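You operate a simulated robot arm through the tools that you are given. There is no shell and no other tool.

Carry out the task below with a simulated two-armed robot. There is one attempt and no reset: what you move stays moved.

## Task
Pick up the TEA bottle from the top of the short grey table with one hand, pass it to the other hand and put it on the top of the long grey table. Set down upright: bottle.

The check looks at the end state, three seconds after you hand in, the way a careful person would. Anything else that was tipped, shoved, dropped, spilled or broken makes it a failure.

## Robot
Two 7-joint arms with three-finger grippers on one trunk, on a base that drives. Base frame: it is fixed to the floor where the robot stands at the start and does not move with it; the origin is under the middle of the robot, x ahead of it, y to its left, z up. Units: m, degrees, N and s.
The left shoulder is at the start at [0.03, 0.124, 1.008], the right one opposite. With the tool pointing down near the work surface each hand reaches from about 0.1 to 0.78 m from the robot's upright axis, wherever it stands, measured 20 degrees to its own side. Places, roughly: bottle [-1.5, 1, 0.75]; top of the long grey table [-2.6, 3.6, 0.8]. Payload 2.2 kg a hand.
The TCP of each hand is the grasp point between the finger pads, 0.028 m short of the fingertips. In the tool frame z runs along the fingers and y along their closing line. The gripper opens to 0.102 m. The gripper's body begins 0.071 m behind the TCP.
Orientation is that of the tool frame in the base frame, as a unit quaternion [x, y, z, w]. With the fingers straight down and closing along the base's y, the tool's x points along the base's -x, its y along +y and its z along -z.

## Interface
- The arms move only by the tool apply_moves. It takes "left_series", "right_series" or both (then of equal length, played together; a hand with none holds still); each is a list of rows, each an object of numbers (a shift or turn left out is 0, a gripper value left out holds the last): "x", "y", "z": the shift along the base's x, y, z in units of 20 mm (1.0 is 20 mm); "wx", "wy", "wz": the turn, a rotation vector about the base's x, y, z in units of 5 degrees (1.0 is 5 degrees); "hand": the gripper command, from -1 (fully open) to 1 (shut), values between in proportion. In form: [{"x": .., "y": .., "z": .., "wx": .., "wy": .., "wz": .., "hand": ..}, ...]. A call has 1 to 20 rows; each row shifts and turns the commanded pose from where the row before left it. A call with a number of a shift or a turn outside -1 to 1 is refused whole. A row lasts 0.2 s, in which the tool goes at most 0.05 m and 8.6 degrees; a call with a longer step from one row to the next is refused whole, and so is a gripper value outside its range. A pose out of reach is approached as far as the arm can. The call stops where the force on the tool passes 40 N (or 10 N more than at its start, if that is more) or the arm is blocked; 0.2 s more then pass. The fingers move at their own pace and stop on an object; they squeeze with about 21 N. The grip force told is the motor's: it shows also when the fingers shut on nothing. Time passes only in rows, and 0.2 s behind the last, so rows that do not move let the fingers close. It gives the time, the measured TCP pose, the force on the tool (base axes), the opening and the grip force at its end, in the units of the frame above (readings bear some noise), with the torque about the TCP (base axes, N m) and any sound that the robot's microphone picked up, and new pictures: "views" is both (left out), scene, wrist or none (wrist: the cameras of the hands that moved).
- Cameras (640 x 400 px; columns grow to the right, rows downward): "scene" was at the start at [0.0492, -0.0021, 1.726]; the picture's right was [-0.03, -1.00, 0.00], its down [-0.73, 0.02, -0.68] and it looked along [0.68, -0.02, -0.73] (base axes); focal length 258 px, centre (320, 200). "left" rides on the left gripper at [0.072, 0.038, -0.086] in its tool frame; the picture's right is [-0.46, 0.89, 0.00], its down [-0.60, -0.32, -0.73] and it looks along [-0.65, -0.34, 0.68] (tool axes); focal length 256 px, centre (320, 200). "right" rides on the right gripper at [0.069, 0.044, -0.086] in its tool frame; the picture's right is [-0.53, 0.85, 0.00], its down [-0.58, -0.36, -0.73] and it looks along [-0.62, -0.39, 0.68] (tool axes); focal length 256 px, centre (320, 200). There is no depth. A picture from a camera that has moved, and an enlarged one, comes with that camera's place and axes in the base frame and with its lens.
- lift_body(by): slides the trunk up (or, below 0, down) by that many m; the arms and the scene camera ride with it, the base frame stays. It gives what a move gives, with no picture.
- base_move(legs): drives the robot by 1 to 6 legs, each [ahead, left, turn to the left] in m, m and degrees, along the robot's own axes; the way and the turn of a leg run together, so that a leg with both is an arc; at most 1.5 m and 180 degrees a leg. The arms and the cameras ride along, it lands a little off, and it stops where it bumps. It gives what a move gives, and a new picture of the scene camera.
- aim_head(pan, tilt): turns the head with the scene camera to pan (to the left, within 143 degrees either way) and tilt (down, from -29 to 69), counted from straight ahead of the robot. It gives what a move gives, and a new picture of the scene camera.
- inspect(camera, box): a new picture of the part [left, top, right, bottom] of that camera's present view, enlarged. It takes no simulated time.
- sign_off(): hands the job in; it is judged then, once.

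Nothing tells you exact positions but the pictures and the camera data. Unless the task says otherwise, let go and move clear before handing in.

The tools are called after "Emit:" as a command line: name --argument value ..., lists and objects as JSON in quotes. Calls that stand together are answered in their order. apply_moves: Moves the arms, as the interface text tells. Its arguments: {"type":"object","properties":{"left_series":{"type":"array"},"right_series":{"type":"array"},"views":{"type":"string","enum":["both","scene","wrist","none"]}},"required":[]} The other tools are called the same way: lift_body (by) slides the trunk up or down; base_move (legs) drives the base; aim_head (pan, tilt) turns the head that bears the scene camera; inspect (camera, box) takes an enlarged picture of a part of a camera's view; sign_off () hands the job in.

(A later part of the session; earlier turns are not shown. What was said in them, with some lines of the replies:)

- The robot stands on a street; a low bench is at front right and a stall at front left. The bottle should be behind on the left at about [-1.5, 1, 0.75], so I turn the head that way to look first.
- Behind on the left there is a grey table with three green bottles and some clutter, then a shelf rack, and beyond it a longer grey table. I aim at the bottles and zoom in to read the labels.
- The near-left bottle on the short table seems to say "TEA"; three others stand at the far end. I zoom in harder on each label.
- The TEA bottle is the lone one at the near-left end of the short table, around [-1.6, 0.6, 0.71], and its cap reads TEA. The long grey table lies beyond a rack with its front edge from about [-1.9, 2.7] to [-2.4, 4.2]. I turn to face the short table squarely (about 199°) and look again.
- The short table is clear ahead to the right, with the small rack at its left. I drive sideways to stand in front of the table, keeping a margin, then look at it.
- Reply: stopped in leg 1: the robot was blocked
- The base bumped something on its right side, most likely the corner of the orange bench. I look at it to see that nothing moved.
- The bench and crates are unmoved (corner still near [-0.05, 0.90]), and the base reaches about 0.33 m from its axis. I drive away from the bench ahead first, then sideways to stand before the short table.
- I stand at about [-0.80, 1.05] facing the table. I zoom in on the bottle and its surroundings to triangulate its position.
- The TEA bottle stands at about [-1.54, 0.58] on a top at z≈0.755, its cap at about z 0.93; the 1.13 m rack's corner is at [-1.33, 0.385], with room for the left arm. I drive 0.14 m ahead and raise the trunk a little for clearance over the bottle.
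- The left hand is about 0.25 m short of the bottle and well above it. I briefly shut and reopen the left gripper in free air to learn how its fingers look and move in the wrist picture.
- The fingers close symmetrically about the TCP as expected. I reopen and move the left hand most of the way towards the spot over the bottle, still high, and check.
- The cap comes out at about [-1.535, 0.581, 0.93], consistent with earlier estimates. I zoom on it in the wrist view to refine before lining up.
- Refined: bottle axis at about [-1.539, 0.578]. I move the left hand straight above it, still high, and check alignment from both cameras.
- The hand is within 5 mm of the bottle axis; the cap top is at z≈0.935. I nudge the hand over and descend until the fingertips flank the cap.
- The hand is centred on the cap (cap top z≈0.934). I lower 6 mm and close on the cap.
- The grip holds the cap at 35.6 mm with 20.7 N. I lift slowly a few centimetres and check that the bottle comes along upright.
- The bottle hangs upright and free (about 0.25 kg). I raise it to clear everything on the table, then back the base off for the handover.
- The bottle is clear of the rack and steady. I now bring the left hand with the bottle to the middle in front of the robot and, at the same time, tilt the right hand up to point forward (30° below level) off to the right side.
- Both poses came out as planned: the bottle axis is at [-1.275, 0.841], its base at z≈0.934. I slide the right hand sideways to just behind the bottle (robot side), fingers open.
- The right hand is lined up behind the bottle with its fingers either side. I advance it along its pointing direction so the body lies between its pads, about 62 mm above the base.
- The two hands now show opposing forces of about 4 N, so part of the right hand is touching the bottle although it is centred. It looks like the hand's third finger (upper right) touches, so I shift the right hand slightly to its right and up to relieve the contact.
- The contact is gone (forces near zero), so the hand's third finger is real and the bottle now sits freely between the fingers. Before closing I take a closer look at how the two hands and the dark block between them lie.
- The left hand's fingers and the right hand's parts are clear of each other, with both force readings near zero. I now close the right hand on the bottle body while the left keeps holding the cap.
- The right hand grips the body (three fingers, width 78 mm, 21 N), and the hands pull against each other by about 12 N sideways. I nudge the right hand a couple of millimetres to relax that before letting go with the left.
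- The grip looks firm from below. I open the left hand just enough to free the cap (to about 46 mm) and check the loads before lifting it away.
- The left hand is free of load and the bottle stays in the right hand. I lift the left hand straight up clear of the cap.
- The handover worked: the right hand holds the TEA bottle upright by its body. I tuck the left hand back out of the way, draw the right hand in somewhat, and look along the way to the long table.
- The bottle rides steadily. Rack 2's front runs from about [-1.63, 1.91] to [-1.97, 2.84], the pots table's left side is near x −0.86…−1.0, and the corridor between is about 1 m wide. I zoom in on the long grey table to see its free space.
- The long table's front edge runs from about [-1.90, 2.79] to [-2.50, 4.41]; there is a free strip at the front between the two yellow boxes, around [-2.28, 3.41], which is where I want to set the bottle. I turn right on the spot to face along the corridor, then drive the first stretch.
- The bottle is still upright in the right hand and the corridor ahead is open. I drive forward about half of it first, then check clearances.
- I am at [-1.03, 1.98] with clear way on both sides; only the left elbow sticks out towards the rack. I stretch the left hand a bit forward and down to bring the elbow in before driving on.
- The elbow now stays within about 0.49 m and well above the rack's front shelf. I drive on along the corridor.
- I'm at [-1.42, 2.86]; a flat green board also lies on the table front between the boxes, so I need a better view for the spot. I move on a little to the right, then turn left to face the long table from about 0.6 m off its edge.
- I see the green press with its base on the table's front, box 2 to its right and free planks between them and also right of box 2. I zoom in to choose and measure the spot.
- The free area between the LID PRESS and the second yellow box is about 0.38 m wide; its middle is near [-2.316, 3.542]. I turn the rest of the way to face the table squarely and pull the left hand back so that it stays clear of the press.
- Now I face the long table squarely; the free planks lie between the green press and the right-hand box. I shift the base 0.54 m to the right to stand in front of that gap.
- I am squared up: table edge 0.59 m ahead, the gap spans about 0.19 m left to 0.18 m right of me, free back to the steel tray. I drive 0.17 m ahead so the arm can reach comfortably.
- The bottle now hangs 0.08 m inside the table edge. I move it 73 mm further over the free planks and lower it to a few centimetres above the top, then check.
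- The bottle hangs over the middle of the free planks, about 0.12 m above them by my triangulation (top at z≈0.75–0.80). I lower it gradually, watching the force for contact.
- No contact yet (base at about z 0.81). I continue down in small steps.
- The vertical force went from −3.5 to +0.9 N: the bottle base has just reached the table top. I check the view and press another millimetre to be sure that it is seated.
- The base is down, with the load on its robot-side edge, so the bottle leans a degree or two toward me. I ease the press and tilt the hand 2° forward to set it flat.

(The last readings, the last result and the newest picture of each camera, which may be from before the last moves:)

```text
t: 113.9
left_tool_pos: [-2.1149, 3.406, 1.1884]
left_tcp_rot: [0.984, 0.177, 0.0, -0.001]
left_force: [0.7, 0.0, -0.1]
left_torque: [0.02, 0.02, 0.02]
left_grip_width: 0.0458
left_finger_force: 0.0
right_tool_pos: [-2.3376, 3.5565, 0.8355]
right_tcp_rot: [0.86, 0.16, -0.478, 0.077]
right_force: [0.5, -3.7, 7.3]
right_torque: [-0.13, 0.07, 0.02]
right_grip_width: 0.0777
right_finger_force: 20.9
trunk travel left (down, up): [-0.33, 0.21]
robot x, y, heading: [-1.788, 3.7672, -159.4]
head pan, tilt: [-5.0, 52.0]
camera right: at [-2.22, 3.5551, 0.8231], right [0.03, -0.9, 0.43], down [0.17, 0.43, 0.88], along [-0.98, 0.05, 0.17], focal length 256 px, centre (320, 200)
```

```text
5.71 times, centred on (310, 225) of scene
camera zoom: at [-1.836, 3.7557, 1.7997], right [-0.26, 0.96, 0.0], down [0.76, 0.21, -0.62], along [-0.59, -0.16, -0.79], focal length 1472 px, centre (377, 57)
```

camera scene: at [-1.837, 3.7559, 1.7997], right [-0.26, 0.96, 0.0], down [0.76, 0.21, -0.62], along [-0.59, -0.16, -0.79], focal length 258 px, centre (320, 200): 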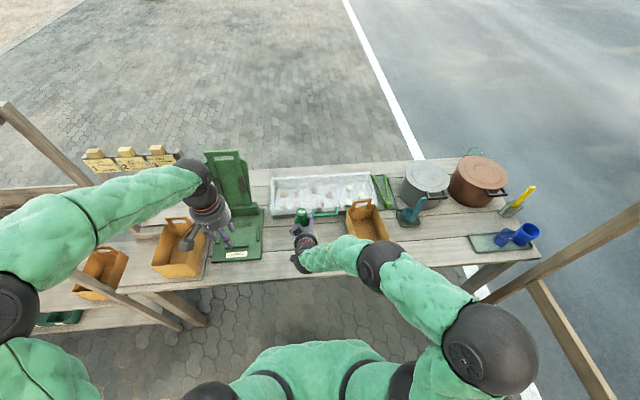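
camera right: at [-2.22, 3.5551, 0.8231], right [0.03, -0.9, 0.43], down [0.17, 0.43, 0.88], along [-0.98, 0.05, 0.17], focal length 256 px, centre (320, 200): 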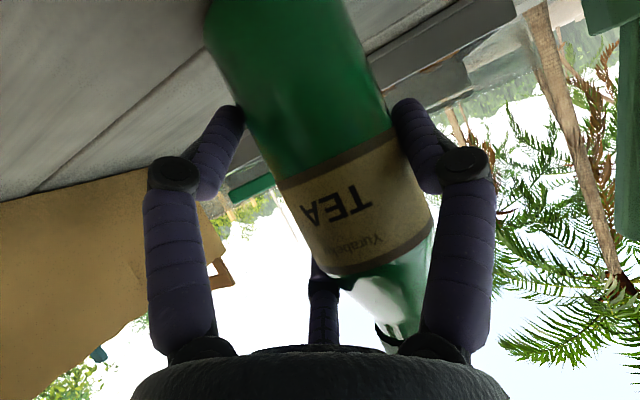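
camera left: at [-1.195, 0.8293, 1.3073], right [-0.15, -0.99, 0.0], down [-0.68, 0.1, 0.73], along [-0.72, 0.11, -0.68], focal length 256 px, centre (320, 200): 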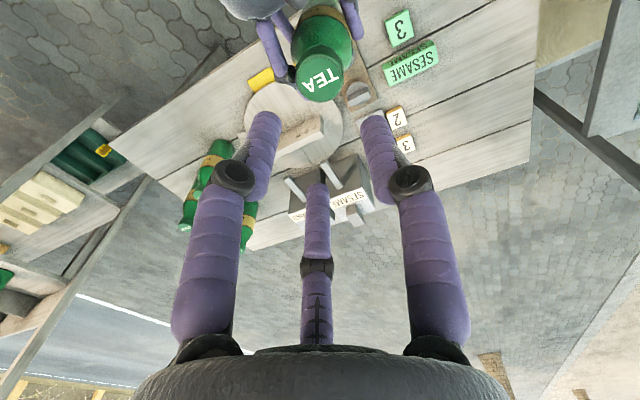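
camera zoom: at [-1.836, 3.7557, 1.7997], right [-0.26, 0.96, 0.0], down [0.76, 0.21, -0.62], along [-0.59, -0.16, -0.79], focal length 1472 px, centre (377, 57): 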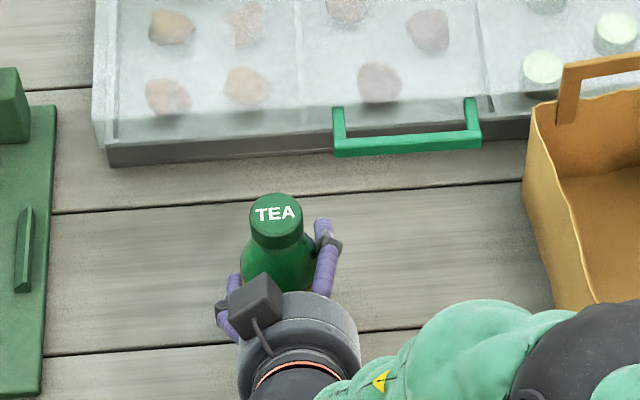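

The bottle stands flat on the top with its load under the base. I open the right hand gently, in two stages.

Emit:
apply_moves --right_series '[{"hand": -0.65}, {"hand": -0.75}, {"hand": -0.9}, {"hand": -1}, {"hand": -1}]' --views "wrist"

Emit:
inspect --camera "scene" --box '[270, 190, 350, 260]'

```text
t: 115.1
left_tool_pos: [-2.1138, 3.4063, 1.188]
left_tcp_rot: [0.984, 0.178, 0.001, 0.0]
left_force: [0.9, 1.5, 0.0]
left_torque: [0.04, -0.04, 0.0]
left_grip_width: 0.0459
left_finger_force: 0.0
right_tool_pos: [-2.3383, 3.5584, 0.8362]
right_tcp_rot: [0.861, 0.16, -0.477, 0.076]
right_force: [0.3, 0.0, 0.0]
right_torque: [0.03, 0.01, 0.01]
right_grip_width: 0.1018
right_finger_force: 0.1
trunk travel left (down, up): [-0.33, 0.21]
robot x, y, heading: [-1.7922, 3.7681, -159.8]
head pan, tilt: [-5.0, 52.0]
camera right: at [-2.2205, 3.5555, 0.8228], right [0.03, -0.9, 0.43], down [0.17, 0.43, 0.89], along [-0.98, 0.05, 0.17], focal length 256 px, centre (320, 200)
```

right: 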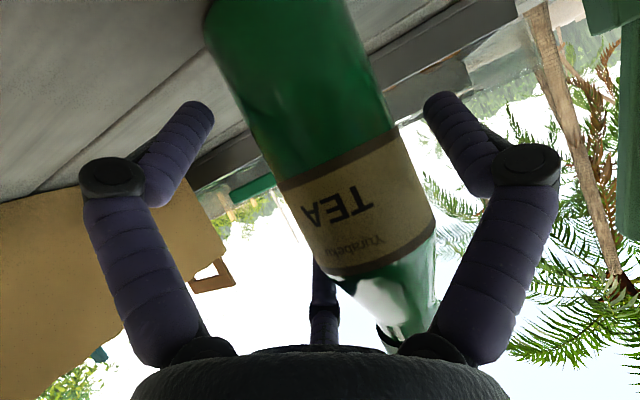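

```text
5.71 times, centred on (310, 225) of scene
camera zoom: at [-1.8369, 3.7559, 1.7997], right [-0.26, 0.96, 0.0], down [0.76, 0.21, -0.62], along [-0.59, -0.16, -0.79], focal length 1472 px, centre (377, 57)
```

zoom: 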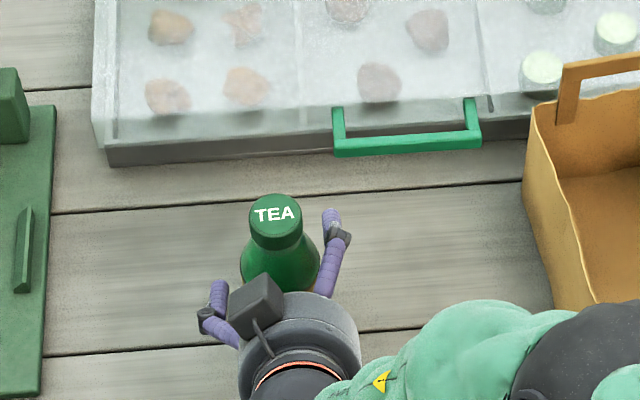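

The bottle stands free and upright with no force on the hand. I shift the hand 3 mm right to even the gaps and draw it back along its own pointing direction.

Emit:
apply_moves --right_series '[{"x": -0.05, "y": 0.14}, {"x": 0.3, "y": 0.107, "z": 0.2}, {"x": 0.6, "y": 0.214, "z": 0.4}, {"x": 0.6, "y": 0.214, "z": 0.4}, {"x": 0.6, "y": 0.214, "z": 0.4}]' --views "wrist"

Emit:
inspect --camera "scene" --box '[270, 190, 350, 260]'

```text
t: 116.3
left_tool_pos: [-2.1133, 3.4064, 1.1881]
left_tcp_rot: [0.984, 0.177, 0.0, 0.0]
left_force: [0.1, -0.2, 0.1]
left_torque: [0.01, 0.0, 0.02]
left_grip_width: 0.046
left_finger_force: 0.1
right_tool_pos: [-2.2965, 3.5767, 0.8637]
right_tcp_rot: [0.86, 0.161, -0.478, 0.077]
right_force: [0.5, 0.2, 0.7]
right_torque: [-0.01, 0.01, 0.02]
right_grip_width: 0.1019
right_finger_force: 0.0
trunk travel left (down, up): [-0.33, 0.21]
robot x, y, heading: [-1.7894, 3.765, -159.8]
head pan, tilt: [-5.0, 52.0]
camera right: at [-2.1794, 3.5742, 0.8513], right [0.03, -0.9, 0.43], down [0.17, 0.43, 0.88], along [-0.98, 0.05, 0.17], focal length 256 px, centre (320, 200)
```

right: 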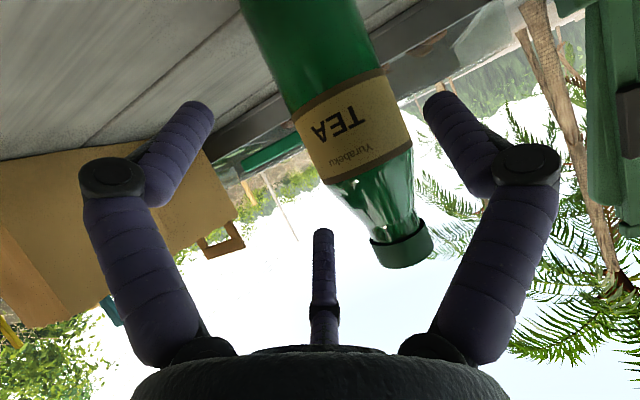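

```text
5.71 times, centred on (310, 225) of scene
camera zoom: at [-1.8364, 3.756, 1.7997], right [-0.26, 0.96, 0.0], down [0.76, 0.21, -0.62], along [-0.59, -0.16, -0.79], focal length 1472 px, centre (377, 57)
```

zoom: 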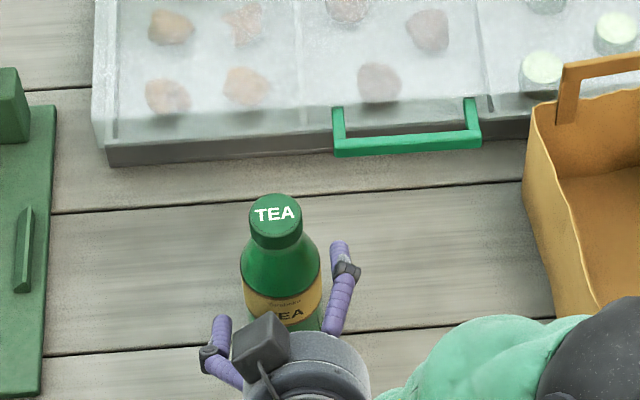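

The bottle has not moved (cap at the same place in the picture). I draw the hand back the rest of the way and up, clear of the table.

Emit:
apply_moves --right_series '[{"x": 0.6, "y": 0.214, "z": 0.4}, {"x": 0.6, "y": 0.214, "z": 0.4}, {"x": 0.6, "y": 0.214, "z": 0.4}, {"x": 0.6, "y": 0.214, "z": 0.4}, {"x": 0.6, "y": 0.214, "z": 0.4}, {"x": 0.6, "y": 0.214, "z": 0.4}, {"x": 0.6, "y": 0.214, "z": 0.4}, {"x": 0.3, "y": 0.1, "z": 0.8}, {"x": 0.3, "y": 0.1, "z": 0.8}, {"z": 0.8}, {"z": 0.8}]' --views "both"

Emit:
inspect --camera "scene" --box '[230, 140, 400, 270]'

```text
t: 118.7
left_tool_pos: [-2.1135, 3.4055, 1.1886]
left_tcp_rot: [0.984, 0.177, -0.001, 0.0]
left_force: [-0.2, -0.4, -0.7]
left_torque: [0.01, 0.01, -0.02]
left_grip_width: 0.0461
left_finger_force: 0.0
right_tool_pos: [-2.1998, 3.6114, 0.9804]
right_tcp_rot: [0.861, 0.16, -0.477, 0.076]
right_force: [0.4, -0.1, -0.6]
right_torque: [-0.02, 0.02, 0.03]
right_grip_width: 0.1021
right_finger_force: 0.0
trunk travel left (down, up): [-0.33, 0.21]
robot x, y, heading: [-1.7922, 3.764, -160.0]
head pan, tilt: [-5.0, 52.0]
camera scene: at [-1.8365, 3.7562, 1.7997], right [-0.26, 0.96, 0.0], down [0.76, 0.21, -0.62], along [-0.59, -0.16, -0.79], focal length 258 px, centre (320, 200)
camera right: at [-2.0819, 3.6081, 0.9691], right [0.03, -0.9, 0.43], down [0.17, 0.43, 0.89], along [-0.98, 0.05, 0.17], focal length 256 px, centre (320, 200)
```

scene: 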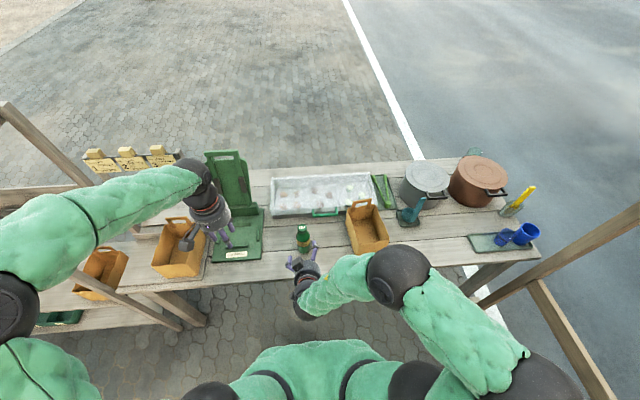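
right: 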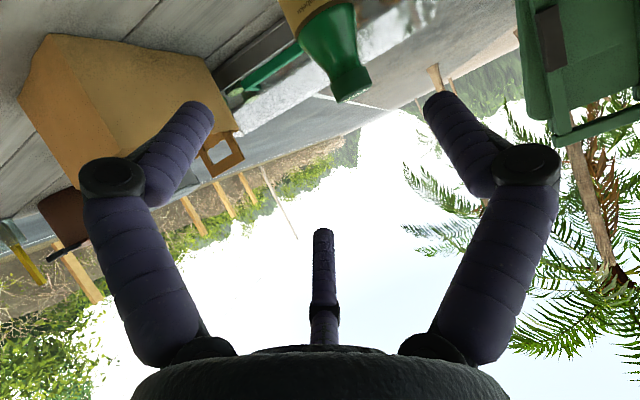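

```text
3.08 times, centred on (315, 205) of scene
camera zoom: at [-1.8365, 3.7562, 1.7997], right [-0.26, 0.96, 0.0], down [0.76, 0.21, -0.62], along [-0.59, -0.16, -0.79], focal length 793 px, centre (335, 185)
```

zoom: 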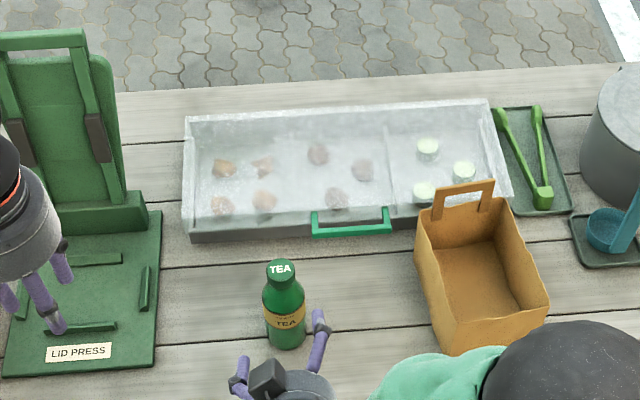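

The TEA bottle stands upright alone on the long table's free planks. I back the base off a little and take a final look at both tables.

Emit:
base_move --legs '[[-0.2, 0, 0]]'

Emit:
inspect --camera "scene" --box '[200, 80, 420, 220]'

Emit:
aim_head --pan 75 --tilt 25

```text
t: 120.3
left_tool_pos: [-1.9258, 3.4743, 1.1884]
left_tcp_rot: [0.984, 0.177, -0.001, 0.0]
left_force: [-0.6, 0.8, -0.1]
left_torque: [-0.01, 0.08, -0.02]
left_grip_width: 0.0457
left_finger_force: 0.1
right_tool_pos: [-2.0139, 3.6786, 0.9829]
right_tcp_rot: [0.86, 0.16, -0.479, 0.077]
right_force: [0.1, -0.2, -0.6]
right_torque: [-0.01, 0.0, -0.01]
right_grip_width: 0.1019
right_finger_force: 0.0
trunk travel left (down, up): [-0.33, 0.21]
robot x, y, heading: [-1.6065, 3.8308, -159.8]
head pan, tilt: [-5.0, 52.0]
camera scene: at [-1.6493, 3.8253, 1.7997], right [-0.27, 0.96, 0.0], down [0.76, 0.21, -0.62], along [-0.59, -0.16, -0.79], focal length 258 px, centre (320, 200)
```

scene: 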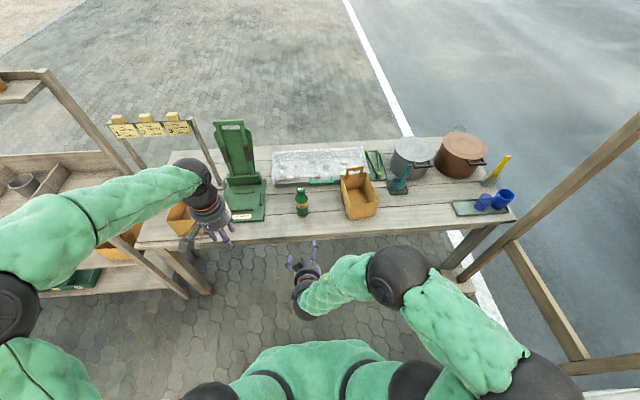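

```text
2.86 times, centred on (310, 150) of scene
camera zoom: at [-1.6493, 3.8253, 1.7997], right [-0.27, 0.96, 0.0], down [0.76, 0.21, -0.62], along [-0.59, -0.16, -0.79], focal length 736 px, centre (349, 343)
```

zoom: 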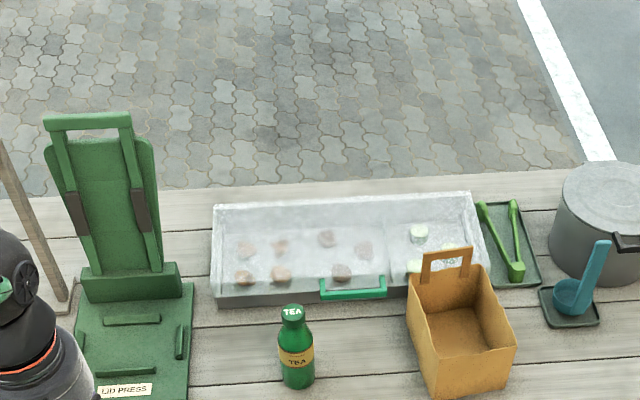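

```text
t: 121.9
left_tool_pos: [-1.9262, 3.4743, 1.1889]
left_tcp_rot: [0.984, 0.178, 0.001, 0.0]
left_force: [0.0, 0.3, 0.3]
left_torque: [-0.01, -0.03, 0.02]
left_grip_width: 0.046
left_finger_force: 0.2
right_tool_pos: [-2.0138, 3.6774, 0.9819]
right_tcp_rot: [0.86, 0.162, -0.477, 0.077]
right_force: [-0.4, 0.1, -0.3]
right_torque: [-0.01, 0.01, 0.0]
right_grip_width: 0.1018
right_finger_force: 0.1
trunk travel left (down, up): [-0.33, 0.21]
robot x, y, heading: [-1.6054, 3.8373, -159.7]
head pan, tilt: [75.0, 25.0]
camera scene: at [-1.5697, 3.7529, 1.8398], right [-1.0, -0.09, 0.0], down [-0.04, 0.42, -0.91], along [0.08, -0.9, -0.42], focal length 258 px, centre (320, 200)
```

scene: 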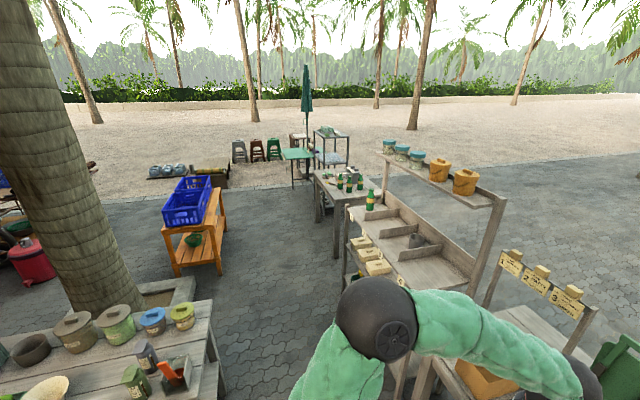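

The TEA bottle stands upright on the long table. The short table's other bottles, the racks and the bench with its crates all look undisturbed, and both hands are empty and clear. I hand in the job.

Emit:
sign_off

```text
The job is handed in.
```

The TEA bottle is standing upright on the long grey table, on the free planks between the green lid press and the second yellow box. I picked it up with the left hand, passed it to the right hand, and set it down with the right. Both hands were empty and clear of the table before I handed in.

- **Bump:** Early on, the base bumped a corner of the orange bench with the blue crates. I compared its position before and after and saw no movement.
- **Final check:** In the last pictures the items on both tables and the racks looked undisturbed. The short table was only visible from a distance by then.
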